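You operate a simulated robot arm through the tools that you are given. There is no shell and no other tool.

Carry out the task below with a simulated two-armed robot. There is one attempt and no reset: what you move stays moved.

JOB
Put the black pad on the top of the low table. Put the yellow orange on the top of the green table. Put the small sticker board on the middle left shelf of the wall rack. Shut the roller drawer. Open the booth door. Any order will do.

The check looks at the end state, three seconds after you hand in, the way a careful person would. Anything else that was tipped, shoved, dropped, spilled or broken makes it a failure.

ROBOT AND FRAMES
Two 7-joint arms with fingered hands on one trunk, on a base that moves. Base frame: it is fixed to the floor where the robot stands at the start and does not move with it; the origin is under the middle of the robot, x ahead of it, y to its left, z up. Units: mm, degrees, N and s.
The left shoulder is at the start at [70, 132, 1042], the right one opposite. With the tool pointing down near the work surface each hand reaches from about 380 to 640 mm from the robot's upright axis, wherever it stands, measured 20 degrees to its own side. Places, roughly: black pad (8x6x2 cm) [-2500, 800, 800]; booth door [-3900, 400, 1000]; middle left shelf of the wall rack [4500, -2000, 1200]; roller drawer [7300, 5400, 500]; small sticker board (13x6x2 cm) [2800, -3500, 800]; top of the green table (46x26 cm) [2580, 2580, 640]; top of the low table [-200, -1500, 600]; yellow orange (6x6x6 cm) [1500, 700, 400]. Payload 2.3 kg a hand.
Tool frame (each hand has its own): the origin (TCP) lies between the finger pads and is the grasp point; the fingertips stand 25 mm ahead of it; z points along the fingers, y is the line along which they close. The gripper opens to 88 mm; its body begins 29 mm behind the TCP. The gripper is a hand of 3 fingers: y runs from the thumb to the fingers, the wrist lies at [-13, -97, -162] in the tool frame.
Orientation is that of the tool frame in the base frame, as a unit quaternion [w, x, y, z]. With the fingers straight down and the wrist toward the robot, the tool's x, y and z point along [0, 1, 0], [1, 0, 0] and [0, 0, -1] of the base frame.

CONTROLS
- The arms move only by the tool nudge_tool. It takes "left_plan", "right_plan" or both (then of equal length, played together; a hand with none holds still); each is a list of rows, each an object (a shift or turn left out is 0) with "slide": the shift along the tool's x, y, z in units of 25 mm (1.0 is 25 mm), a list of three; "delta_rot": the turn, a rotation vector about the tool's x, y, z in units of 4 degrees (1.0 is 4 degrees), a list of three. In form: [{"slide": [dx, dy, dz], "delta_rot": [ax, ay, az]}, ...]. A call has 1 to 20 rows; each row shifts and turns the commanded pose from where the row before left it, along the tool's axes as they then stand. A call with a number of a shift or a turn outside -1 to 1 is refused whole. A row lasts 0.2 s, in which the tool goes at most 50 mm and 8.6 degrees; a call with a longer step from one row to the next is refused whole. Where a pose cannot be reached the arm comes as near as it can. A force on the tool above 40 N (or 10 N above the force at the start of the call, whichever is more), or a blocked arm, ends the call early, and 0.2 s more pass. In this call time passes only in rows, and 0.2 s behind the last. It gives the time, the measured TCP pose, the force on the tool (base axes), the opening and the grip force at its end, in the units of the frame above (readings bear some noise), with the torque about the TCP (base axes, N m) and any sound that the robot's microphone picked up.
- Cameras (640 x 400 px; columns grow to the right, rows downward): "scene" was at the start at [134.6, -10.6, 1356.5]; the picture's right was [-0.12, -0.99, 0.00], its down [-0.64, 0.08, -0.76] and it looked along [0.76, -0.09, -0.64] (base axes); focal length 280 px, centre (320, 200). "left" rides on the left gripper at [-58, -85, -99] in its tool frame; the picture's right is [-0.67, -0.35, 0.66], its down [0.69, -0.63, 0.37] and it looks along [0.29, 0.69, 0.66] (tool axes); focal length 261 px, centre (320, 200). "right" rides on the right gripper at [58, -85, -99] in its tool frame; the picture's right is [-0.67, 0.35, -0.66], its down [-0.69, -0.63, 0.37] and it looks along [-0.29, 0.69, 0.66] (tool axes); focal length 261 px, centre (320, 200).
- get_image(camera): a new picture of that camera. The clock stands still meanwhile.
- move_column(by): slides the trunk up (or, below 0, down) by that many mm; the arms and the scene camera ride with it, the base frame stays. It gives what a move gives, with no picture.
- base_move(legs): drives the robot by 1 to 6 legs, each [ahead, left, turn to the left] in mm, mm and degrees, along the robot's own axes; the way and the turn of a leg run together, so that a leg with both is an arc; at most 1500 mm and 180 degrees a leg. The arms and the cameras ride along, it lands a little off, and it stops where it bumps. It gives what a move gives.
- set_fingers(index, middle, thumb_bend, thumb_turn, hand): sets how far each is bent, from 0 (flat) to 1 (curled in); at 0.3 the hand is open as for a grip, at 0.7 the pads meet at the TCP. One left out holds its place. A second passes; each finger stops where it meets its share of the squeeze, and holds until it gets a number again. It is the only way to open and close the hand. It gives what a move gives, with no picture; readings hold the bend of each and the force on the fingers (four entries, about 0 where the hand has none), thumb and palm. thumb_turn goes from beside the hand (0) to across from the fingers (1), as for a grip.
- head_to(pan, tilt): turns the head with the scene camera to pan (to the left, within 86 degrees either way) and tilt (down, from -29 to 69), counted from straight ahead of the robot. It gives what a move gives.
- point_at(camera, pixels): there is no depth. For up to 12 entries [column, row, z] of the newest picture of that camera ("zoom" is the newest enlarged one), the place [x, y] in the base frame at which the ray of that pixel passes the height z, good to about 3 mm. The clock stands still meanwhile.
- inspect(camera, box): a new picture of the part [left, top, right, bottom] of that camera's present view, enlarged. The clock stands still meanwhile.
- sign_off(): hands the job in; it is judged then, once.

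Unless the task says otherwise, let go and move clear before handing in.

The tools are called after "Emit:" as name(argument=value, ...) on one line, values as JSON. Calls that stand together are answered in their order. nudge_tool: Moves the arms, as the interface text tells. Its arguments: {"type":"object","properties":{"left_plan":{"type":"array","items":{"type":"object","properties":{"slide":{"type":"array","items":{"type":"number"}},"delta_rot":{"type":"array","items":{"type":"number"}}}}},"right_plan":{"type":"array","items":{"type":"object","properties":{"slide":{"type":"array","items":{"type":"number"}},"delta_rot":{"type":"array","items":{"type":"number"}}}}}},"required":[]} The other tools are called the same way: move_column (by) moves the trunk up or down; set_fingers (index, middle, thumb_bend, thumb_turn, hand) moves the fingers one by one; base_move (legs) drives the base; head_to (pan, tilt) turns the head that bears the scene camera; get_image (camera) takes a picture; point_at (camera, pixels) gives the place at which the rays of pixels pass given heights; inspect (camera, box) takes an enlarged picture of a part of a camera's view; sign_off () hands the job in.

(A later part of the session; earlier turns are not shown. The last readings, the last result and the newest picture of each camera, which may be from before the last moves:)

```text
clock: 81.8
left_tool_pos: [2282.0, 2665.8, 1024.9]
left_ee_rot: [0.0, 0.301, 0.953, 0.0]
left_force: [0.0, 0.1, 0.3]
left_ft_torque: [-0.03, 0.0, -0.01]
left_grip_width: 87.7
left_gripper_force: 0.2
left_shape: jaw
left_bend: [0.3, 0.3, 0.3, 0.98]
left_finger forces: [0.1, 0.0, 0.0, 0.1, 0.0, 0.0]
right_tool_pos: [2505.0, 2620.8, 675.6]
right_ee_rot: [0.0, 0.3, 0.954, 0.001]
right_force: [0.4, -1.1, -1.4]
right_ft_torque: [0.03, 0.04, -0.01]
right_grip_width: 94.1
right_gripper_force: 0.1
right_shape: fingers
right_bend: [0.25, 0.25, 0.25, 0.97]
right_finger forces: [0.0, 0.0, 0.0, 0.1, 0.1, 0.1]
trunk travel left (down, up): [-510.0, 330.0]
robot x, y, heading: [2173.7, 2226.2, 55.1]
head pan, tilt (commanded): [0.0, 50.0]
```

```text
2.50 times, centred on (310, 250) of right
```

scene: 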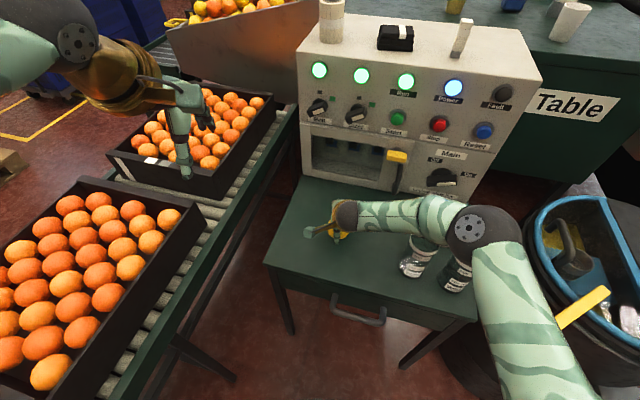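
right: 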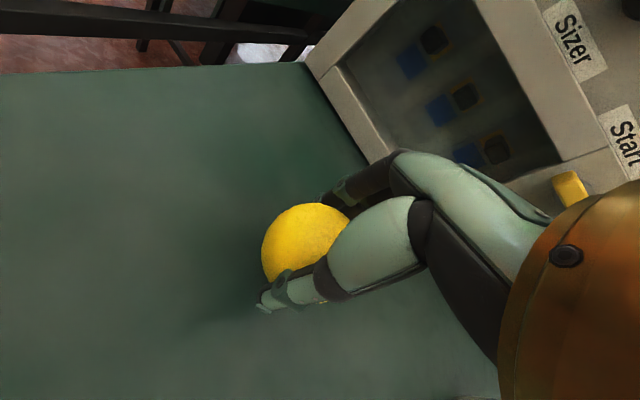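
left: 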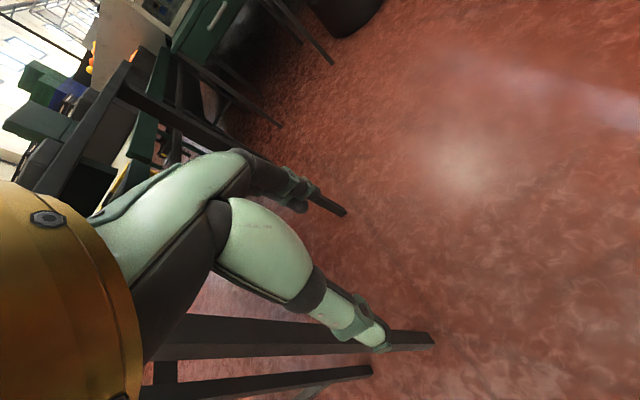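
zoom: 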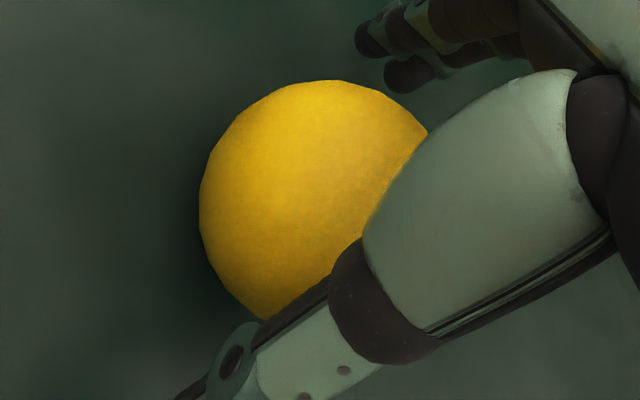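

The fingers are clear of the orange, which has not moved. I will rise straight up and then draw the hand back the way it came.

Emit:
nudge_tool(right_plan=[{"slide": [0, 0, -0.4]}, {"slide": [0, 0, -0.6]}, {"slide": [0, 0, -1]}, {"slide": [0, 0, -1]}, {"slide": [0, 0, -1]}, {"slide": [0, 0, -1]}, {"slide": [0, 0, -1]}, {"slide": [0, 0, -1]}, {"slide": [0, 0, -1]}, {"slide": [-0.68, -0.68, 0]}, {"slide": [-0.68, -0.68, 0]}, {"slide": [-0.68, -0.68, 0]}, {"slide": [-0.68, -0.68, 0]}, {"slide": [-0.68, -0.68, 0]}, {"slide": [-0.68, -0.68, 0]}, {"slide": [0, 0, -1]}, {"slide": [0, 0, -1]}, {"slide": [0, 0, -1]}, {"slide": [0, 0, -1]}, {"slide": [0, 0, -1]}])

Emit:
get_image(camera="scene")

```text
clock: 86.0
left_tool_pos: [2281.9, 2665.0, 1025.2]
left_ee_rot: [0.0, 0.301, 0.954, 0.0]
left_force: [-0.5, 0.6, -0.4]
left_ft_torque: [-0.01, 0.01, -0.01]
left_grip_width: 87.6
left_gripper_force: 0.1
left_shape: jaw
left_bend: [0.3, 0.3, 0.3, 0.98]
left_finger forces: [0.0, 0.0, 0.1, 0.0, 0.0, 0.1]
right_tool_pos: [2527.8, 2479.3, 1003.1]
right_ee_rot: [0.0, 0.301, 0.954, 0.001]
right_force: [-0.1, 0.7, 0.0]
right_ft_torque: [0.0, 0.0, -0.04]
right_grip_width: 93.9
right_gripper_force: 0.2
right_shape: fingers
right_bend: [0.25, 0.25, 0.25, 0.97]
right_finger forces: [0.1, 0.0, 0.0, 0.0, 0.1, 0.1]
trunk travel left (down, up): [-510.0, 330.0]
robot x, y, heading: [2176.2, 2226.4, 55.1]
head pan, tilt (commanded): [0.0, 50.0]
```

```text
taken
```

scene: 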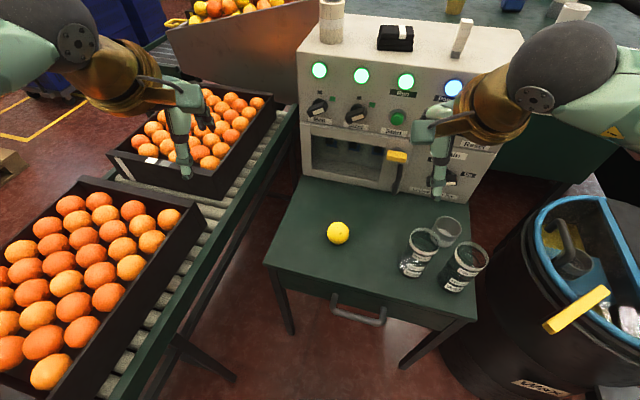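

The orange sits at (338,233) on the green table, with jars and panel undisturbed. I will back out of the aisle and raise the trunk for a higher look toward the roller drawer.

Emit:
base_move(legs=[[-200, -97, 0], [-250, -100, 0]])

Emit:
move_column(by=325)

Emit:
head_to(pan=-15, tilt=10)

Emit:
get_image(camera="scene")

Emit:
head_to(pan=-75, tilt=20)

Emit:
get_image(camera="scene")

```text
clock: 89.2
left_tool_pos: [2185.0, 2184.1, 1025.2]
left_ee_rot: [0.001, 0.302, 0.953, 0.0]
left_force: [-0.8, 0.2, 0.6]
left_ft_torque: [0.02, 0.03, -0.05]
left_grip_width: 87.9
left_gripper_force: 0.1
left_shape: jaw
left_bend: [0.3, 0.3, 0.3, 0.98]
left_finger forces: [0.0, 0.0, 0.1, 0.1, 0.1, 0.0]
right_tool_pos: [2431.7, 1996.5, 1000.4]
right_ee_rot: [0.0, 0.301, 0.954, 0.001]
right_force: [-0.1, -0.1, -0.5]
right_ft_torque: [0.02, 0.01, -0.01]
right_grip_width: 93.9
right_gripper_force: 0.0
right_shape: fingers
right_bend: [0.25, 0.25, 0.25, 0.97]
right_finger forces: [0.1, 0.0, 0.1, 0.1, 0.1, 0.0]
trunk travel left (down, up): [-510.0, 330.0]
robot x, y, heading: [2073.8, 1743.4, 54.9]
head pan, tilt (commanded): [0.0, 50.0]
```

```text
clock: 92.5
left_tool_pos: [2184.8, 2183.7, 1349.8]
left_ee_rot: [0.001, 0.302, 0.953, 0.0]
left_force: [0.0, -0.7, 1.0]
left_ft_torque: [-0.01, 0.0, 0.01]
left_grip_width: 87.7
left_gripper_force: 0.0
left_shape: jaw
left_bend: [0.3, 0.3, 0.3, 0.98]
left_finger forces: [0.0, 0.0, 0.0, 0.0, 0.0, 0.0]
right_tool_pos: [2431.4, 1995.8, 1326.8]
right_ee_rot: [0.0, 0.302, 0.953, -0.001]
right_force: [0.2, -0.5, 0.5]
right_ft_torque: [-0.01, 0.0, -0.01]
right_grip_width: 93.9
right_gripper_force: 0.0
right_shape: fingers
right_bend: [0.25, 0.25, 0.25, 0.97]
right_finger forces: [0.1, 0.0, 0.0, 0.0, 0.1, 0.1]
trunk travel left (down, up): [-835.0, 5.0]
robot x, y, heading: [2077.5, 1745.5, 55.2]
head pan, tilt (commanded): [0.0, 50.0]
```

```text
clock: 93.5
left_tool_pos: [2184.4, 2182.7, 1350.1]
left_ee_rot: [-0.001, 0.301, 0.954, 0.0]
left_force: [0.2, -0.1, 0.2]
left_ft_torque: [-0.01, 0.03, 0.02]
left_grip_width: 87.5
left_gripper_force: 0.0
left_shape: jaw
left_bend: [0.3, 0.3, 0.3, 0.98]
left_finger forces: [0.1, 0.0, 0.1, 0.0, 0.0, 0.0]
right_tool_pos: [2431.4, 1996.3, 1326.7]
right_ee_rot: [0.0, 0.301, 0.954, 0.0]
right_force: [-0.5, -0.8, -0.8]
right_ft_torque: [0.04, -0.02, -0.01]
right_grip_width: 94.1
right_gripper_force: 0.2
right_shape: fingers
right_bend: [0.25, 0.25, 0.25, 0.97]
right_finger forces: [0.0, 0.0, 0.0, 0.1, 0.0, 0.0]
trunk travel left (down, up): [-835.0, 5.0]
robot x, y, heading: [2077.5, 1744.5, 54.7]
head pan, tilt (commanded): [-15.0, 10.0]
```

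```text
taken
```

scene: 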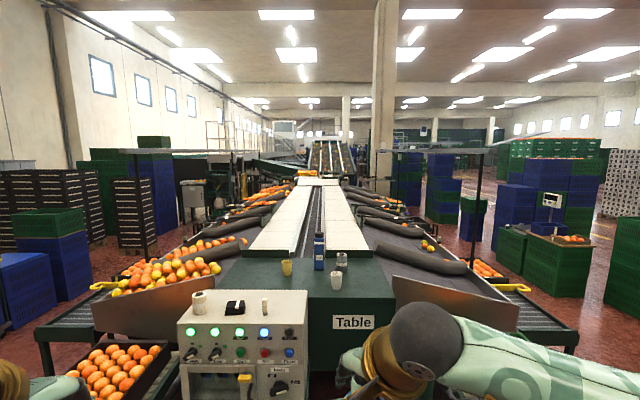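

```text
clock: 94.8
left_tool_pos: [2185.5, 2183.2, 1349.5]
left_ee_rot: [-0.001, 0.301, 0.954, 0.001]
left_force: [0.1, 0.2, 0.4]
left_ft_torque: [-0.01, -0.03, -0.01]
left_grip_width: 87.6
left_gripper_force: 0.1
left_shape: jaw
left_bend: [0.3, 0.3, 0.3, 0.98]
left_finger forces: [0.1, 0.1, 0.1, 0.1, 0.1, 0.0]
right_tool_pos: [2431.2, 1996.0, 1326.9]
right_ee_rot: [0.0, 0.301, 0.954, 0.001]
right_force: [0.5, -0.7, -0.1]
right_ft_torque: [0.05, 0.01, -0.03]
right_grip_width: 93.9
right_gripper_force: 0.0
right_shape: fingers
right_bend: [0.25, 0.25, 0.25, 0.97]
right_finger forces: [0.1, 0.0, 0.0, 0.0, 0.0, 0.0]
trunk travel left (down, up): [-835.0, 5.0]
robot x, y, heading: [2076.1, 1744.5, 54.8]
head pan, tilt (commanded): [-75.0, 20.0]
```

```text
taken
```

scene: 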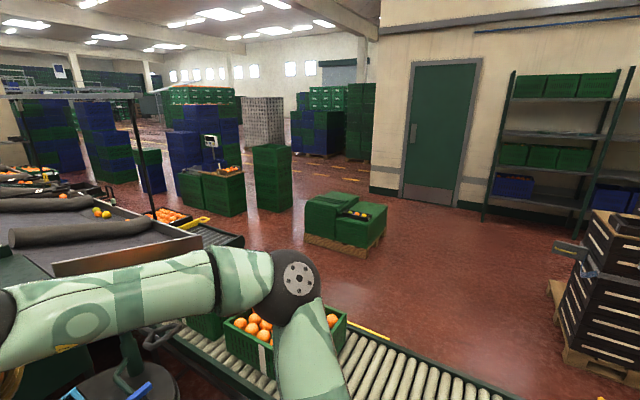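

From up here the right side of the machine is open floor with some crate stacks. I will measure floor points to plan a route toward (7300,5400).

Emit:
point_at(camera="scene", pixels=[[308, 240, 0], [348, 250, 0], [385, 232, 0], [275, 208, 0], [258, 208, 0], [215, 215, 0], [185, 205, 0], [160, 192, 0], [565, 360, 0], [400, 195, 0], [485, 215, 0], [290, 155, 0]])

Emit:
head_to(pan=-45, tilt=15)

Emit:
get_image(camera="scene")

Emit:
inspect(camera="scene", box=[200, 60, 500, 240])

```text
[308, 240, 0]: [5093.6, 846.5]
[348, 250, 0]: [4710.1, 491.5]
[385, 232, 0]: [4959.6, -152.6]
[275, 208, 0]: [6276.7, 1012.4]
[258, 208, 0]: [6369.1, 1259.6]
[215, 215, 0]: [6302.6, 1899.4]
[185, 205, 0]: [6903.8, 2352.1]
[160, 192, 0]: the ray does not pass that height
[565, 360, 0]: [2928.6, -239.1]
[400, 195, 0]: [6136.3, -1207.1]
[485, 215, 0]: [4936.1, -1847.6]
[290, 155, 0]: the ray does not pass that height
```

```text
clock: 95.8
left_tool_pos: [2185.1, 2183.6, 1349.5]
left_ee_rot: [0.0, 0.302, 0.953, 0.001]
left_force: [0.1, 0.8, -0.8]
left_ft_torque: [0.02, -0.02, -0.03]
left_grip_width: 87.9
left_gripper_force: 0.0
left_shape: jaw
left_bend: [0.3, 0.3, 0.3, 0.98]
left_finger forces: [0.0, 0.0, 0.1, 0.1, 0.1, 0.0]
right_tool_pos: [2431.9, 1996.2, 1325.9]
right_ee_rot: [0.0, 0.302, 0.953, 0.001]
right_force: [-0.5, 0.1, -0.2]
right_ft_torque: [0.02, 0.0, 0.04]
right_grip_width: 94.2
right_gripper_force: 0.0
right_shape: fingers
right_bend: [0.25, 0.25, 0.25, 0.97]
right_finger forces: [0.1, 0.0, 0.1, 0.0, 0.1, 0.0]
trunk travel left (down, up): [-835.0, 5.0]
robot x, y, heading: [2076.5, 1738.0, 54.8]
head pan, tilt (commanded): [-45.0, 15.0]
```

```text
taken
```

scene: 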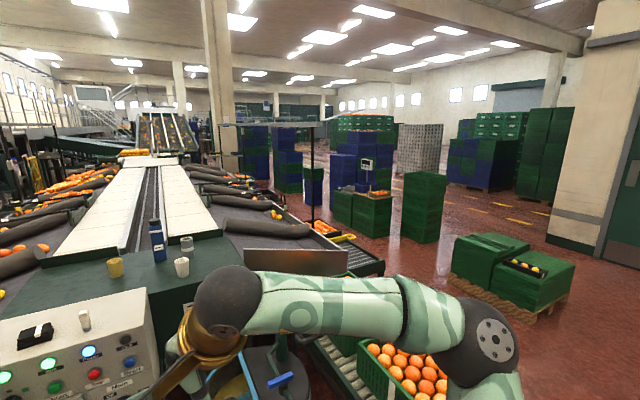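

```text
2.13 times, centred on (350, 150) of scene
```

zoom: 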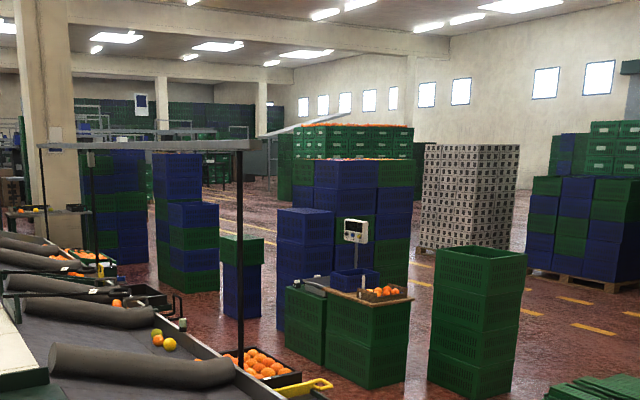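

I need the width of the gap between the conveyor's front end and the orange pallet, so I will look that way.

Emit:
head_to(pan=-86, tilt=50)

Emit:
get_image(camera="scene")

```text
clock: 96.9
left_tool_pos: [2184.3, 2184.3, 1350.8]
left_ee_rot: [0.0, 0.302, 0.953, 0.0]
left_force: [0.6, 0.2, -0.2]
left_ft_torque: [0.01, 0.05, -0.02]
left_grip_width: 87.4
left_gripper_force: 0.1
left_shape: jaw
left_bend: [0.3, 0.3, 0.3, 0.98]
left_finger forces: [0.0, 0.1, 0.0, 0.0, 0.1, 0.1]
right_tool_pos: [2431.1, 1996.6, 1328.0]
right_ee_rot: [0.0, 0.302, 0.953, 0.0]
right_force: [-0.3, 0.3, -0.1]
right_ft_torque: [-0.02, 0.01, -0.04]
right_grip_width: 94.0
right_gripper_force: 0.1
right_shape: fingers
right_bend: [0.25, 0.25, 0.25, 0.97]
right_finger forces: [0.0, 0.0, 0.0, 0.0, 0.2, 0.0]
trunk travel left (down, up): [-835.0, 5.0]
robot x, y, heading: [2072.5, 1740.7, 54.6]
head pan, tilt (commanded): [-85.9, 50.0]
```

```text
taken
```

scene: 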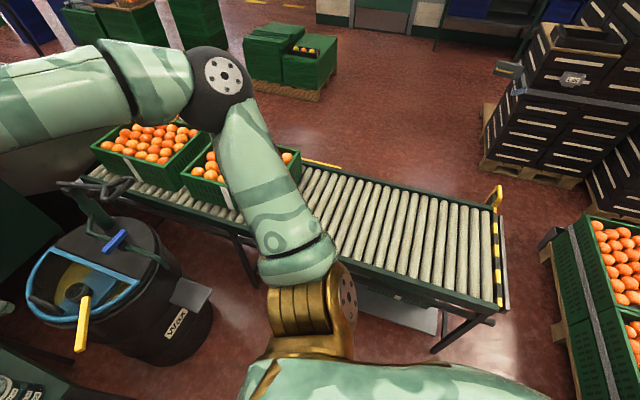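

The conveyor's front end is at (500,215)–(505,305) and the orange pallet's side at (545,240)–(578,395). I will measure those.

Emit:
point_at(camera="scene", pixels=[[437, 350, 0], [500, 305, 700], [493, 208, 700], [500, 195, 750], [543, 240, 0], [548, 262, 50], [580, 395, 200], [550, 235, 200], [485, 170, 0], [580, 185, 0], [320, 100, 0], [505, 240, 0]])

Emit:
inspect(camera="scene", box=[400, 120, 640, 400])

```text
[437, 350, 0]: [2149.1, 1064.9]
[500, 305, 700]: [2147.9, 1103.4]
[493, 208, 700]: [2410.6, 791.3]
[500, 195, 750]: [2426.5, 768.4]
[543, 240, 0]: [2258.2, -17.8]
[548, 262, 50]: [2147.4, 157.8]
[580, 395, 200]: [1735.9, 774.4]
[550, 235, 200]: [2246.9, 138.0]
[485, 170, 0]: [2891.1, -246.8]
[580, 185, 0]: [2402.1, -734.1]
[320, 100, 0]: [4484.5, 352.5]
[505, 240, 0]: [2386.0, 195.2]
```

```text
1.43 times, centred on (520, 260) of scene
```

zoom: 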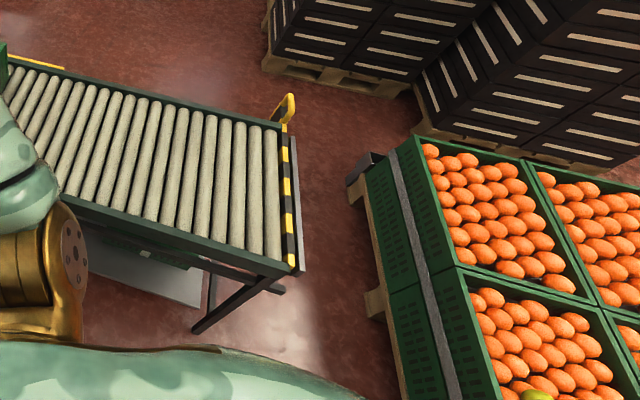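

The gap there is only about 510 mm, too tight for comfort. The open way to the right side of the hall goes round the black crate stack past the sticker-board table and wall rack, so I will do the sticker board next and reach the drawer from there. First I drive back to the start through the same corridor.

Emit:
base_move(legs=[[0, 0, -17], [-537, -75, 0], [-474, 178, 0], [-800, 0, 0], [-900, -190, 0], [0, 0, -85]])

Emit:
head_to(pan=0, tilt=30)

Emit:
get_image(camera="scene")

```text
clock: 115.4
left_tool_pos: [386.3, -173.4, 1350.1]
left_ee_rot: [0.0, 0.93, 0.366, 0.0]
left_force: [-0.1, -0.1, 0.2]
left_ft_torque: [-0.02, 0.0, -0.02]
left_grip_width: 87.8
left_gripper_force: 0.0
left_shape: jaw
left_bend: [0.3, 0.3, 0.3, 0.98]
left_finger forces: [0.1, 0.0, 0.0, 0.0, 0.0, 0.0]
right_tool_pos: [153.7, -374.7, 1325.6]
right_ee_rot: [0.001, 0.931, 0.366, 0.0]
right_force: [0.0, 0.6, -0.3]
right_ft_torque: [-0.01, 0.03, 0.03]
right_grip_width: 94.3
right_gripper_force: 0.0
right_shape: fingers
right_bend: [0.25, 0.25, 0.25, 0.97]
right_finger forces: [0.0, 0.1, 0.0, 0.1, 0.0, 0.0]
trunk travel left (down, up): [-835.0, 5.0]
robot x, y, heading: [-22.3, 26.7, -47.0]
head pan, tilt (commanded): [-85.9, 50.0]
```

```text
clock: 117.0
left_tool_pos: [387.2, -172.3, 1351.4]
left_ee_rot: [0.0, 0.93, 0.367, -0.001]
left_force: [0.2, 0.1, 0.2]
left_ft_torque: [-0.01, -0.01, 0.03]
left_grip_width: 87.4
left_gripper_force: 0.1
left_shape: jaw
left_bend: [0.3, 0.3, 0.3, 0.98]
left_finger forces: [0.0, 0.0, 0.1, 0.1, 0.0, 0.1]
right_tool_pos: [154.2, -375.9, 1326.1]
right_ee_rot: [-0.001, 0.93, 0.366, 0.0]
right_force: [0.5, 0.1, -1.0]
right_ft_torque: [-0.04, 0.01, -0.01]
right_grip_width: 93.9
right_gripper_force: 0.0
right_shape: fingers
right_bend: [0.25, 0.25, 0.25, 0.97]
right_finger forces: [0.0, 0.1, 0.2, 0.1, 0.0, 0.0]
trunk travel left (down, up): [-835.0, 5.0]
robot x, y, heading: [-22.8, 23.9, -47.0]
head pan, tilt (commanded): [0.0, 30.0]
```

```text
taken
```

scene: 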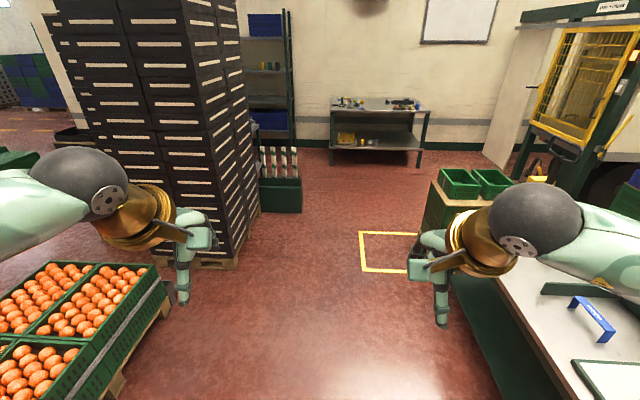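

The lane between the black crate stack and the low table is open, leading to the sticker-board table at (380,105). I will measure the lane edges.

Emit:
point_at(camera="scene", pixels=[[236, 268, 0], [200, 268, 0], [260, 212, 0], [262, 208, 0], [302, 213, 0], [330, 166, 0], [419, 166, 0], [330, 108, 800], [427, 112, 800], [425, 245, 0], [150, 320, 200], [440, 300, 0]])

Emit:
inspect(camera="scene", box=[240, 70, 480, 220])

```text
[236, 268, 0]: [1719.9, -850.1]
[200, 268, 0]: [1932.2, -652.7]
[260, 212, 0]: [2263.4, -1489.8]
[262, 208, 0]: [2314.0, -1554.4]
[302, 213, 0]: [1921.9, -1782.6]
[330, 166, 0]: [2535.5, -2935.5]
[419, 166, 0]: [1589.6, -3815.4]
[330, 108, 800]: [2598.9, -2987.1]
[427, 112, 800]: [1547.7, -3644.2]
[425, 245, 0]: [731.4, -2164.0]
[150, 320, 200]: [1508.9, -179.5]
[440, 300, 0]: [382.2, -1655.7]
```

```text
2.67 times, centred on (360, 145) of scene
```

zoom: 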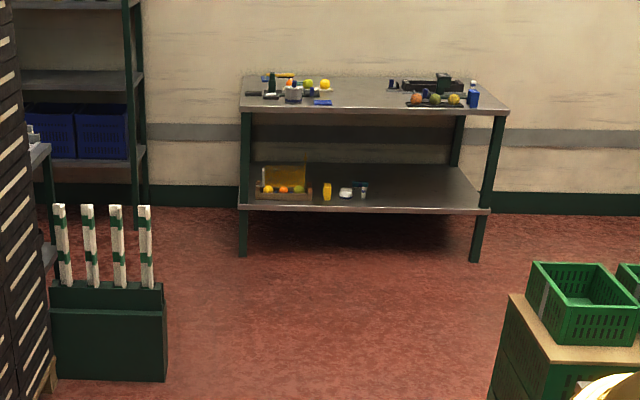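

The sticker-board table runs along heading 32°, with small objects on its top left end at zoom (300,90). I will drive down the lane to about (1650,-2350) and face it.

Emit:
base_move(legs=[[867, -42, 0], [867, -42, 0], [1143, -314, 0], [0, 0, -11]])

Emit:
get_image(camera="scene")

```text
clock: 132.2
left_tool_pos: [2016.5, -2631.8, 1349.8]
left_ee_rot: [0.0, 0.961, 0.275, -0.001]
left_force: [0.8, 0.1, 0.5]
left_ft_torque: [-0.01, 0.03, 0.02]
left_grip_width: 87.5
left_gripper_force: 0.1
left_shape: jaw
left_bend: [0.3, 0.3, 0.3, 0.98]
left_finger forces: [0.1, 0.0, 0.0, 0.1, 0.0, 0.0]
right_tool_pos: [1747.6, -2786.2, 1326.9]
right_ee_rot: [-0.001, 0.961, 0.276, -0.001]
right_force: [1.2, 0.4, 0.1]
right_ft_torque: [0.01, 0.0, 0.01]
right_grip_width: 94.2
right_gripper_force: 0.1
right_shape: fingers
right_bend: [0.25, 0.25, 0.25, 0.97]
right_finger forces: [0.0, 0.0, 0.1, 0.1, 0.0, 0.1]
trunk travel left (down, up): [-835.0, 5.0]
robot x, y, heading: [1651.2, -2358.4, -57.8]
head pan, tilt (commanded): [0.0, 30.0]
```

```text
taken
```

scene: 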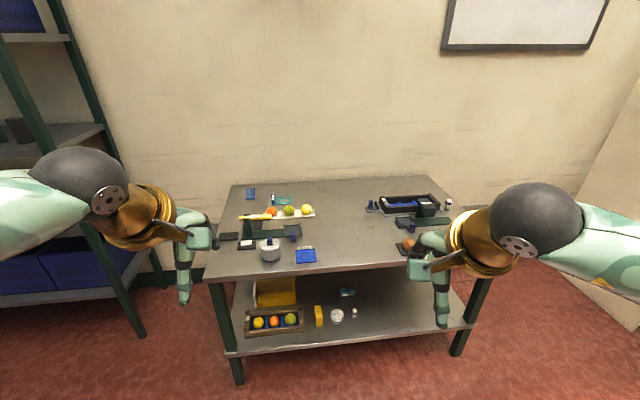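

The table is right in front. I will zoom on the objects at its left side to find the sticker board.

Emit:
inspect(camera="scene", box=[205, 170, 345, 280])

Emit:
point_at(camera="scene", pixels=[[208, 279, 800], [490, 265, 800], [230, 182, 800], [430, 178, 800], [238, 382, 0], [458, 355, 0], [250, 192, 800], [280, 200, 800], [305, 256, 800], [140, 335, 0]])

```text
3.64 times, centred on (275, 225) of scene
```

zoom: 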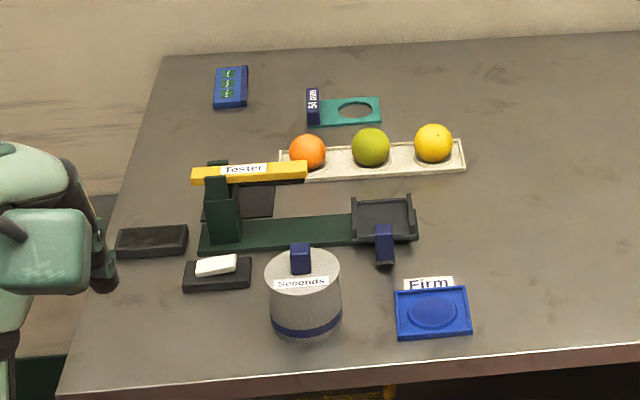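

```text
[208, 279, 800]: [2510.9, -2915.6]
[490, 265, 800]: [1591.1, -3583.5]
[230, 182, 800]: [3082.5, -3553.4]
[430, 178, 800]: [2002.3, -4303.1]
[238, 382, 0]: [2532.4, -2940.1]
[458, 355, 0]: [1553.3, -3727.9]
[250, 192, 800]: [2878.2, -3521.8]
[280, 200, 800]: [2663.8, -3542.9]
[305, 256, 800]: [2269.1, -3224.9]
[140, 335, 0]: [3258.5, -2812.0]
```

The blue board with green marks at zoom (230,87) lies near (2860,-3520), matching the sticker board's place. I will look at it more closely.

Emit:
inspect(camera="scene", box=[235, 180, 295, 215])

Emit:
inspect(camera="scene", box=[340, 170, 480, 260])

Emit:
inspect(camera="scene", box=[220, 270, 380, 370])

```text
10.67 times, centred on (265, 198) of scene
```

zoom: 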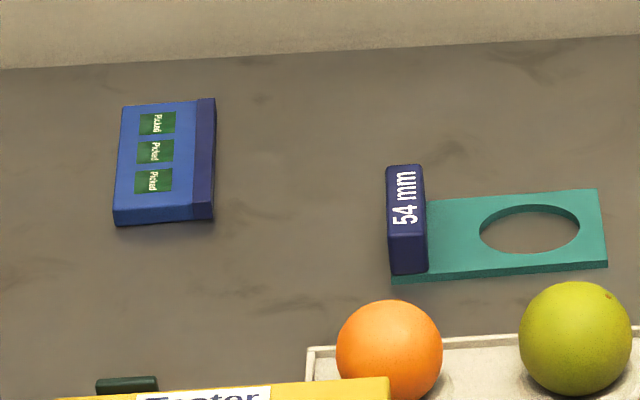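

```text
4.44 times, centred on (410, 215) of scene
```

zoom: 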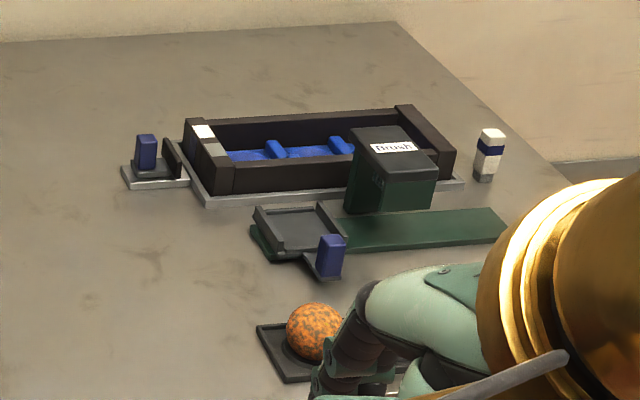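

```text
4.00 times, centred on (300, 320) of scene
```

zoom: 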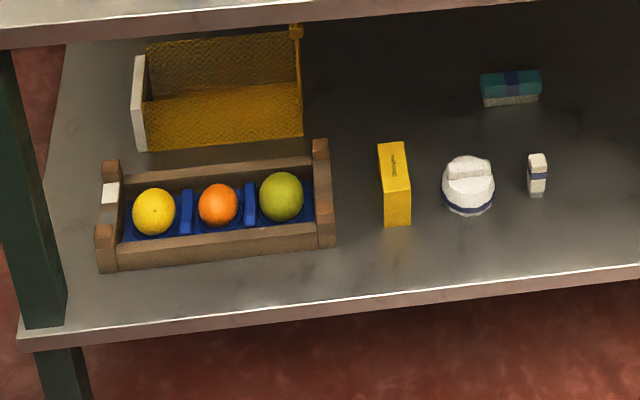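

The target is the blue board with three "Picked" stickers; it lies about 130 mm from the table's left edge and 700 mm in from the front. I need the base's footprint to judge how close I can stand, so I will tip the left hand camera back to see my own base.

Emit:
nudge_tool(left_plan=[{"slide": [0, -1, 1]}, {"slide": [0, -1, 1]}, {"slide": [0, -1, 1]}, {"delta_rot": [1, 0, 0]}, {"delta_rot": [1, 0, 0]}, {"delta_rot": [1, 0, 0]}, {"delta_rot": [1, 0, 0]}, {"delta_rot": [1, 0, 0]}, {"delta_rot": [1, 0, 0]}, {"delta_rot": [1, 0, 0]}, {"delta_rot": [1, 0, 0]}, {"delta_rot": [1, 0, 0]}, {"delta_rot": [1, 0, 0]}])

Emit:
get_image(camera="left")

```text
clock: 135.0
left_tool_pos: [1975.5, -2570.0, 1275.7]
left_ee_rot: [-0.33, 0.903, 0.259, -0.094]
left_force: [0.0, -0.1, -0.2]
left_ft_torque: [-0.01, 0.03, 0.03]
left_grip_width: 87.6
left_gripper_force: 0.1
left_shape: jaw
left_bend: [0.3, 0.3, 0.3, 0.98]
left_finger forces: [0.0, 0.1, 0.0, 0.0, 0.0, 0.0]
right_tool_pos: [1746.5, -2788.2, 1326.1]
right_ee_rot: [0.001, 0.961, 0.275, 0.0]
right_force: [0.0, 0.3, 0.0]
right_ft_torque: [-0.01, 0.0, -0.01]
right_grip_width: 94.0
right_gripper_force: 0.0
right_shape: fingers
right_bend: [0.25, 0.25, 0.25, 0.97]
right_finger forces: [0.0, 0.0, 0.0, 0.1, 0.0, 0.0]
trunk travel left (down, up): [-835.0, 5.0]
robot x, y, heading: [1651.1, -2358.5, -58.0]
head pan, tilt (commanded): [0.0, 30.0]
```

```text
taken
```

left: 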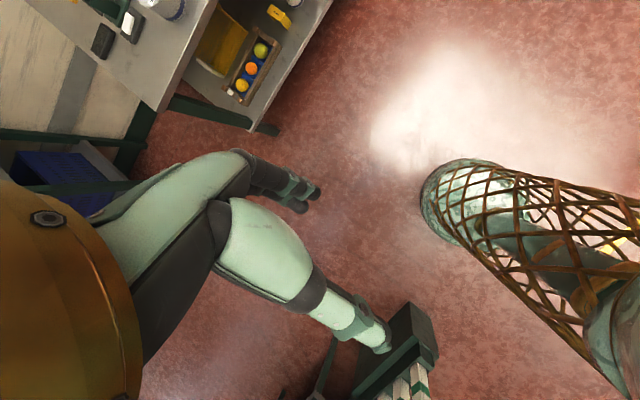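

The hand camera sees my own round base at (423,205)–(470,160), a narrow lattice column. I will measure its rim on the floor.

Emit:
point_at(camera="left", pixels=[[422, 205, 0], [430, 178, 0], [445, 163, 0], [470, 159, 0], [435, 228, 0], [452, 243, 0], [422, 205, 60], [470, 159, 60], [452, 243, 60]])

```text
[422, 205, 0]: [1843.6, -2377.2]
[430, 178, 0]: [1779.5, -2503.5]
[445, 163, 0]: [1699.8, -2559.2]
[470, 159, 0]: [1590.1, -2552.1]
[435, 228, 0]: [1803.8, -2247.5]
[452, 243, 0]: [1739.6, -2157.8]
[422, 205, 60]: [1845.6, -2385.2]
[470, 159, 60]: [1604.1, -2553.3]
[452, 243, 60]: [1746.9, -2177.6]
```

My base is round with a radius of about 200 mm, so I can stand close beside the table's left end. I will restore the left hand and look left to check the floor between the table and the rack.

Emit:
nudge_tool(left_plan=[{"delta_rot": [-1, 0, 0]}, {"delta_rot": [-1, 0, 0]}, {"delta_rot": [-1, 0, 0]}, {"delta_rot": [-1, 0, 0]}, {"delta_rot": [-1, 0, 0]}, {"delta_rot": [-1, 0, 0]}, {"delta_rot": [-1, 0, 0]}, {"delta_rot": [-1, 0, 0]}, {"delta_rot": [-1, 0, 0]}, {"delta_rot": [-1, 0, 0]}, {"slide": [0, 1, 0]}, {"slide": [0, 1, 0]}])

Emit:
head_to(pan=60, tilt=30)

Emit:
get_image(camera="scene")

Emit:
head_to(pan=35, tilt=20)

Emit:
get_image(camera="scene")

```text
clock: 137.6
left_tool_pos: [2001.4, -2614.8, 1274.1]
left_ee_rot: [0.0, 0.961, 0.275, 0.0]
left_force: [0.3, -0.7, -0.1]
left_ft_torque: [0.03, -0.01, 0.01]
left_grip_width: 87.4
left_gripper_force: 0.1
left_shape: jaw
left_bend: [0.3, 0.3, 0.3, 0.98]
left_finger forces: [0.0, 0.0, 0.0, 0.1, 0.0, 0.0]
right_tool_pos: [1746.5, -2789.6, 1325.9]
right_ee_rot: [0.0, 0.961, 0.276, 0.001]
right_force: [-0.2, 1.0, -0.4]
right_ft_torque: [0.02, -0.01, 0.01]
right_grip_width: 93.9
right_gripper_force: 0.2
right_shape: fingers
right_bend: [0.25, 0.25, 0.25, 0.97]
right_finger forces: [0.1, 0.1, 0.1, 0.1, 0.0, 0.0]
trunk travel left (down, up): [-835.0, 5.0]
robot x, y, heading: [1652.9, -2359.4, -58.0]
head pan, tilt (commanded): [0.0, 30.0]
```

```text
clock: 138.9
left_tool_pos: [2001.5, -2613.6, 1274.9]
left_ee_rot: [0.0, 0.961, 0.275, 0.0]
left_force: [0.5, -0.5, 0.3]
left_ft_torque: [0.03, 0.0, 0.01]
left_grip_width: 87.8
left_gripper_force: 0.0
left_shape: jaw
left_bend: [0.3, 0.3, 0.3, 0.98]
left_finger forces: [0.0, 0.1, 0.0, 0.0, 0.0, 0.1]
right_tool_pos: [1747.1, -2787.2, 1325.1]
right_ee_rot: [0.0, 0.961, 0.276, 0.0]
right_force: [-0.2, 0.7, -0.9]
right_ft_torque: [0.0, 0.02, -0.01]
right_grip_width: 94.2
right_gripper_force: 0.1
right_shape: fingers
right_bend: [0.25, 0.25, 0.25, 0.97]
right_finger forces: [0.0, 0.0, 0.1, 0.0, 0.0, 0.0]
trunk travel left (down, up): [-835.0, 5.0]
robot x, y, heading: [1652.3, -2361.3, -57.9]
head pan, tilt (commanded): [60.0, 30.0]
```

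```text
taken
```

scene: 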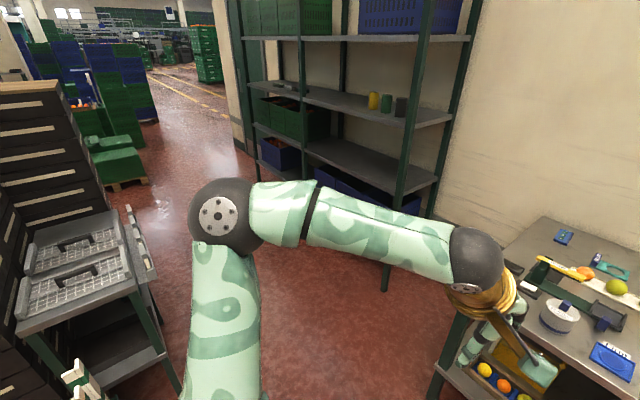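

```text
clock: 139.8
left_tool_pos: [2002.3, -2612.2, 1274.5]
left_ee_rot: [0.0, 0.961, 0.276, 0.0]
left_force: [0.4, -0.4, -0.3]
left_ft_torque: [0.01, 0.0, 0.0]
left_grip_width: 87.8
left_gripper_force: 0.1
left_shape: jaw
left_bend: [0.3, 0.3, 0.3, 0.98]
left_finger forces: [0.0, 0.1, 0.0, 0.1, 0.0, 0.1]
right_tool_pos: [1746.2, -2786.5, 1326.4]
right_ee_rot: [-0.001, 0.961, 0.275, -0.001]
right_force: [-0.3, -0.3, -0.2]
right_ft_torque: [-0.01, -0.03, 0.0]
right_grip_width: 94.1
right_gripper_force: 0.0
right_shape: fingers
right_bend: [0.25, 0.25, 0.25, 0.97]
right_finger forces: [0.0, 0.0, 0.0, 0.1, 0.1, 0.1]
trunk travel left (down, up): [-835.0, 5.0]
robot x, y, heading: [1651.1, -2359.9, -58.1]
head pan, tilt (commanded): [35.0, 20.0]
```

```text
taken
```

scene: 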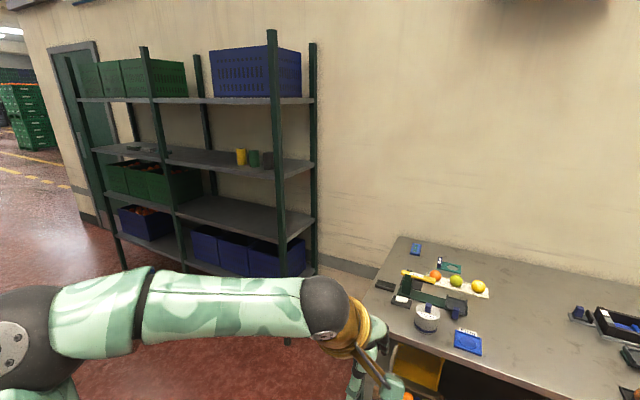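

The wall rack has two bays, and the middle shelf (with cups in the right bay) looks to be near z = 1200. I will check the floor to my left, where a small table with grey crates stands.

Emit:
point_at(camera="scene", pixels=[[113, 165, 1200], [145, 150, 1200], [100, 150, 1200], [175, 163, 1200], [280, 170, 1200], [125, 268, 0], [288, 340, 0], [75, 97, 1600], [310, 97, 1600], [415, 247, 815], [380, 290, 800], [405, 237, 800]])

Emit:
head_to(pan=75, tilt=45)

Emit:
get_image(camera="scene")

```text
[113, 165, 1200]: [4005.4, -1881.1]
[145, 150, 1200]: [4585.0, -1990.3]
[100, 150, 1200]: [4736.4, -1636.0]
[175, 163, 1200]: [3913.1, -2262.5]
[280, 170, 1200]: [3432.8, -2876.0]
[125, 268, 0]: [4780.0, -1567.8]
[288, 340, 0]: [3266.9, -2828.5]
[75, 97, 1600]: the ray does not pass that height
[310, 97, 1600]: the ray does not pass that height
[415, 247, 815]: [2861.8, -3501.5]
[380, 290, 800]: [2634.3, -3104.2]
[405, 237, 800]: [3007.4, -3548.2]
```

```text
clock: 140.9
left_tool_pos: [2002.8, -2612.1, 1273.4]
left_ee_rot: [0.001, 0.961, 0.277, -0.001]
left_force: [-0.1, -0.7, 0.3]
left_ft_torque: [0.0, -0.02, 0.03]
left_grip_width: 87.9
left_gripper_force: 0.0
left_shape: jaw
left_bend: [0.3, 0.3, 0.3, 0.98]
left_finger forces: [0.0, 0.0, 0.0, 0.1, 0.0, 0.0]
right_tool_pos: [1747.1, -2787.3, 1326.5]
right_ee_rot: [0.0, 0.961, 0.276, 0.0]
right_force: [0.3, 0.0, 0.3]
right_ft_torque: [0.0, 0.01, 0.01]
right_grip_width: 94.2
right_gripper_force: 0.2
right_shape: fingers
right_bend: [0.25, 0.25, 0.25, 0.97]
right_finger forces: [0.1, 0.0, 0.1, 0.1, 0.0, 0.0]
trunk travel left (down, up): [-835.0, 5.0]
robot x, y, heading: [1649.8, -2363.8, -57.9]
head pan, tilt (commanded): [75.0, 45.0]
```

```text
taken
```

scene: 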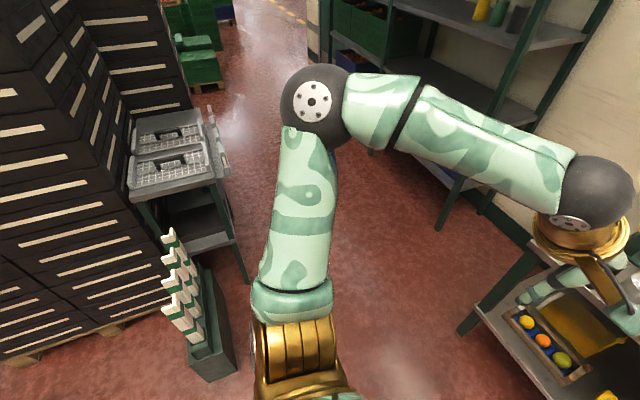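

The passage between the grey-crate table at (248,282) and the sticker table's leg at (470,330) looks wide enough. Measuring.

Emit:
point_at(camera="scene", pixels=[[248, 282, 0], [190, 262, 0], [238, 375, 0], [438, 230, 0], [470, 330, 0], [225, 145, 0], [370, 152, 0], [205, 378, 0]])

```text
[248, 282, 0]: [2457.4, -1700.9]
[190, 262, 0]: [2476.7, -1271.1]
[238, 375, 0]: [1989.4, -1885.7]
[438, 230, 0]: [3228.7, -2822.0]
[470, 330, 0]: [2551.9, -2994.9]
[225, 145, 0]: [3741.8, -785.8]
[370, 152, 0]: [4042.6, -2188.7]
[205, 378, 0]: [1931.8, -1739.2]
```

The passage is about 1.27 m wide. I will drive to (2600,-2350), turn to heading -108, and look at the table's left end.

Emit:
base_move(legs=[[492, 810, 0], [0, 0, -50]])

Emit:
head_to(pan=10, tilt=40)

Emit:
get_image(camera="scene")

```text
clock: 148.1
left_tool_pos: [2625.1, -2786.2, 1274.9]
left_ee_rot: [0.0, 0.987, -0.161, 0.001]
left_force: [0.9, -0.4, -0.1]
left_ft_torque: [-0.01, 0.03, -0.03]
left_grip_width: 87.5
left_gripper_force: 0.0
left_shape: jaw
left_bend: [0.3, 0.3, 0.3, 0.98]
left_finger forces: [0.0, 0.1, 0.0, 0.0, 0.0, 0.0]
right_tool_pos: [2327.4, -2699.9, 1325.2]
right_ee_rot: [0.0, 0.987, -0.162, 0.001]
right_force: [-0.5, 1.0, 0.4]
right_ft_torque: [0.04, -0.01, 0.03]
right_grip_width: 94.0
right_gripper_force: 0.0
right_shape: fingers
right_bend: [0.25, 0.25, 0.25, 0.97]
right_finger forces: [0.0, 0.0, 0.1, 0.1, 0.0, 0.0]
trunk travel left (down, up): [-835.0, 5.0]
robot x, y, heading: [2595.1, -2354.7, -108.5]
head pan, tilt (commanded): [75.0, 45.0]
```

```text
clock: 149.4
left_tool_pos: [2624.0, -2786.1, 1274.5]
left_ee_rot: [0.0, 0.987, -0.162, 0.0]
left_force: [-0.4, -0.1, -0.8]
left_ft_torque: [0.0, 0.03, -0.04]
left_grip_width: 87.7
left_gripper_force: 0.0
left_shape: jaw
left_bend: [0.3, 0.3, 0.3, 0.98]
left_finger forces: [0.1, 0.1, 0.1, 0.0, 0.0, 0.0]
right_tool_pos: [2326.3, -2700.6, 1326.3]
right_ee_rot: [0.0, 0.987, -0.161, 0.0]
right_force: [-0.2, -0.9, -0.5]
right_ft_torque: [0.0, 0.04, -0.02]
right_grip_width: 94.2
right_gripper_force: 0.1
right_shape: fingers
right_bend: [0.25, 0.25, 0.25, 0.97]
right_finger forces: [0.0, 0.0, 0.0, 0.1, 0.0, 0.0]
trunk travel left (down, up): [-835.0, 5.0]
robot x, y, heading: [2591.3, -2357.9, -108.9]
head pan, tilt (commanded): [10.0, 40.0]
```

```text
taken
```

scene: 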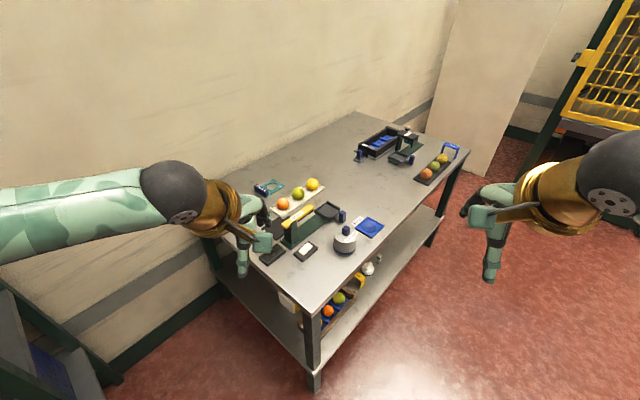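

The table's left end runs from (312,305) to about (205,240); my left hand hides the board. I will measure this edge and the wall line.

Emit:
point_at(camera="scene", pixels=[[312, 308, 800], [212, 262, 800], [470, 158, 800], [352, 112, 800], [222, 285, 0], [315, 388, 0], [122, 378, 0], [95, 370, 0]])

Emit:
get_image(camera="left")

```text
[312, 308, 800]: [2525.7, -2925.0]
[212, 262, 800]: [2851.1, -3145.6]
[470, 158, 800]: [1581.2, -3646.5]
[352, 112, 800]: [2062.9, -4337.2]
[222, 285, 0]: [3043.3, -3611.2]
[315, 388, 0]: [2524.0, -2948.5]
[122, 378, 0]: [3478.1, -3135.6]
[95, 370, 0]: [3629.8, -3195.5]
```

```text
taken
```

left: 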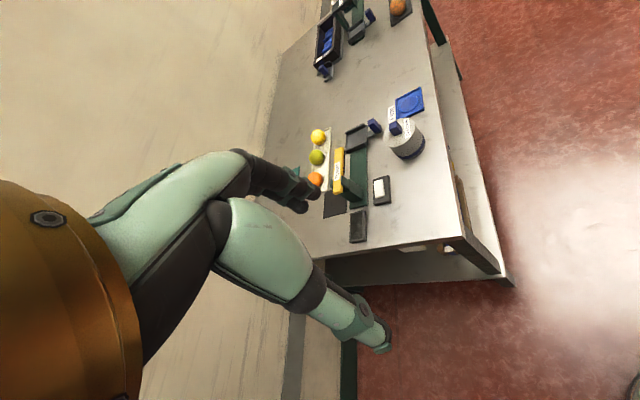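

The table's left edge starts at (2525,-2925) and the board lies about 90 mm inside it, 660 mm deep; the rack post is 620 mm from that edge. I will drive to (2934,-3011), staying clear of both.

Emit:
base_move(legs=[[255, 266, 0], [255, 267, 0]])

Emit:
head_to(pan=10, tilt=55)

Emit:
get_image(camera="scene")

Emit:
get_image(camera="left")

```text
clock: 153.8
left_tool_pos: [2965.5, -3437.4, 1276.0]
left_ee_rot: [0.001, 0.987, -0.161, 0.0]
left_force: [-0.1, 0.6, -0.3]
left_ft_torque: [0.02, -0.02, 0.02]
left_grip_width: 87.7
left_gripper_force: 0.0
left_shape: jaw
left_bend: [0.3, 0.3, 0.3, 0.98]
left_finger forces: [0.1, 0.0, 0.1, 0.0, 0.1, 0.1]
right_tool_pos: [2666.8, -3350.8, 1326.4]
right_ee_rot: [0.001, 0.987, -0.161, 0.0]
right_force: [0.6, 0.4, -1.0]
right_ft_torque: [0.05, -0.01, 0.02]
right_grip_width: 93.9
right_gripper_force: 0.0
right_shape: fingers
right_bend: [0.25, 0.25, 0.25, 0.97]
right_finger forces: [0.1, 0.0, 0.0, 0.0, 0.1, 0.0]
trunk travel left (down, up): [-835.0, 5.0]
robot x, y, heading: [2937.7, -3008.6, -108.9]
head pan, tilt (commanded): [10.0, 40.0]
```

```text
clock: 154.5
left_tool_pos: [2964.9, -3439.9, 1274.9]
left_ee_rot: [0.0, 0.987, -0.161, 0.0]
left_force: [0.1, -0.6, 0.2]
left_ft_torque: [-0.01, -0.02, 0.0]
left_grip_width: 87.6
left_gripper_force: 0.1
left_shape: jaw
left_bend: [0.3, 0.3, 0.3, 0.98]
left_finger forces: [0.0, 0.0, 0.1, 0.1, 0.1, 0.0]
right_tool_pos: [2668.0, -3355.2, 1327.1]
right_ee_rot: [0.0, 0.987, -0.161, 0.0]
right_force: [0.0, -0.3, -0.6]
right_ft_torque: [-0.05, 0.0, 0.02]
right_grip_width: 94.2
right_gripper_force: 0.0
right_shape: fingers
right_bend: [0.25, 0.25, 0.25, 0.97]
right_finger forces: [0.0, 0.1, 0.2, 0.0, 0.0, 0.0]
trunk travel left (down, up): [-835.0, 5.0]
robot x, y, heading: [2940.9, -3012.3, -108.4]
head pan, tilt (commanded): [10.0, 55.0]
```

```text
taken
```

scene: 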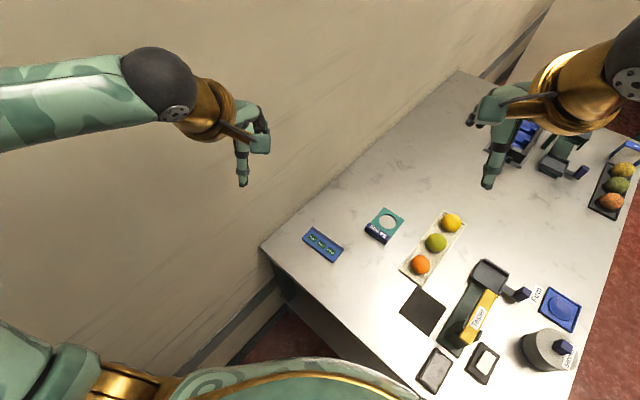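

```text
taken
```

left: 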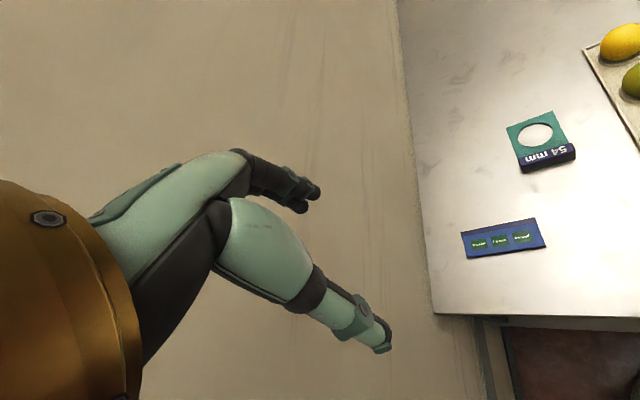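

The board is now plainly visible at (322,245), with the table's back edge against the wall. I will zoom in and triangulate its corners with both cameras.

Emit:
inspect(camera="scene", box=[270, 200, 400, 280])

Emit:
point_at(camera="zoom", pixels=[[200, 115, 820], [160, 195, 820], [310, 305, 820], [355, 225, 820], [257, 212, 820], [257, 212, 810], [160, 195, 800], [310, 305, 800]])

Emit:
point_at(camera="left", pixels=[[503, 239, 800], [503, 239, 810], [503, 239, 820], [461, 232, 820], [535, 219, 820], [546, 246, 820], [468, 258, 820]])

```text
4.92 times, centred on (335, 240) of scene
```

zoom: 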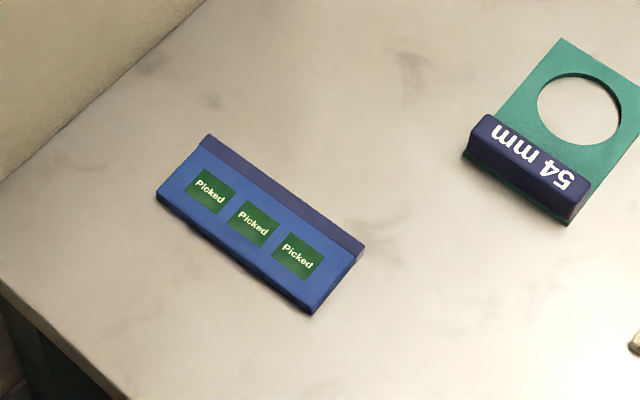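

```text
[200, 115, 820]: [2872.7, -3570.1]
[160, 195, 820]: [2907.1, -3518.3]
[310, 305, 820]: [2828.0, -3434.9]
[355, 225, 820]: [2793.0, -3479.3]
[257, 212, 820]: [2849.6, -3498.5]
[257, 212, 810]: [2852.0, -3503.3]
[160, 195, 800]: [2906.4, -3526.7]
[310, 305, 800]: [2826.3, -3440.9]
```

```text
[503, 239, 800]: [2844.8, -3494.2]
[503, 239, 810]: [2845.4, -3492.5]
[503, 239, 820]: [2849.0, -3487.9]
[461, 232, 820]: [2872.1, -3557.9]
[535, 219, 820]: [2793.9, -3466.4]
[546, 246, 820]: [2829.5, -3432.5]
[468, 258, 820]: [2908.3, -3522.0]
```

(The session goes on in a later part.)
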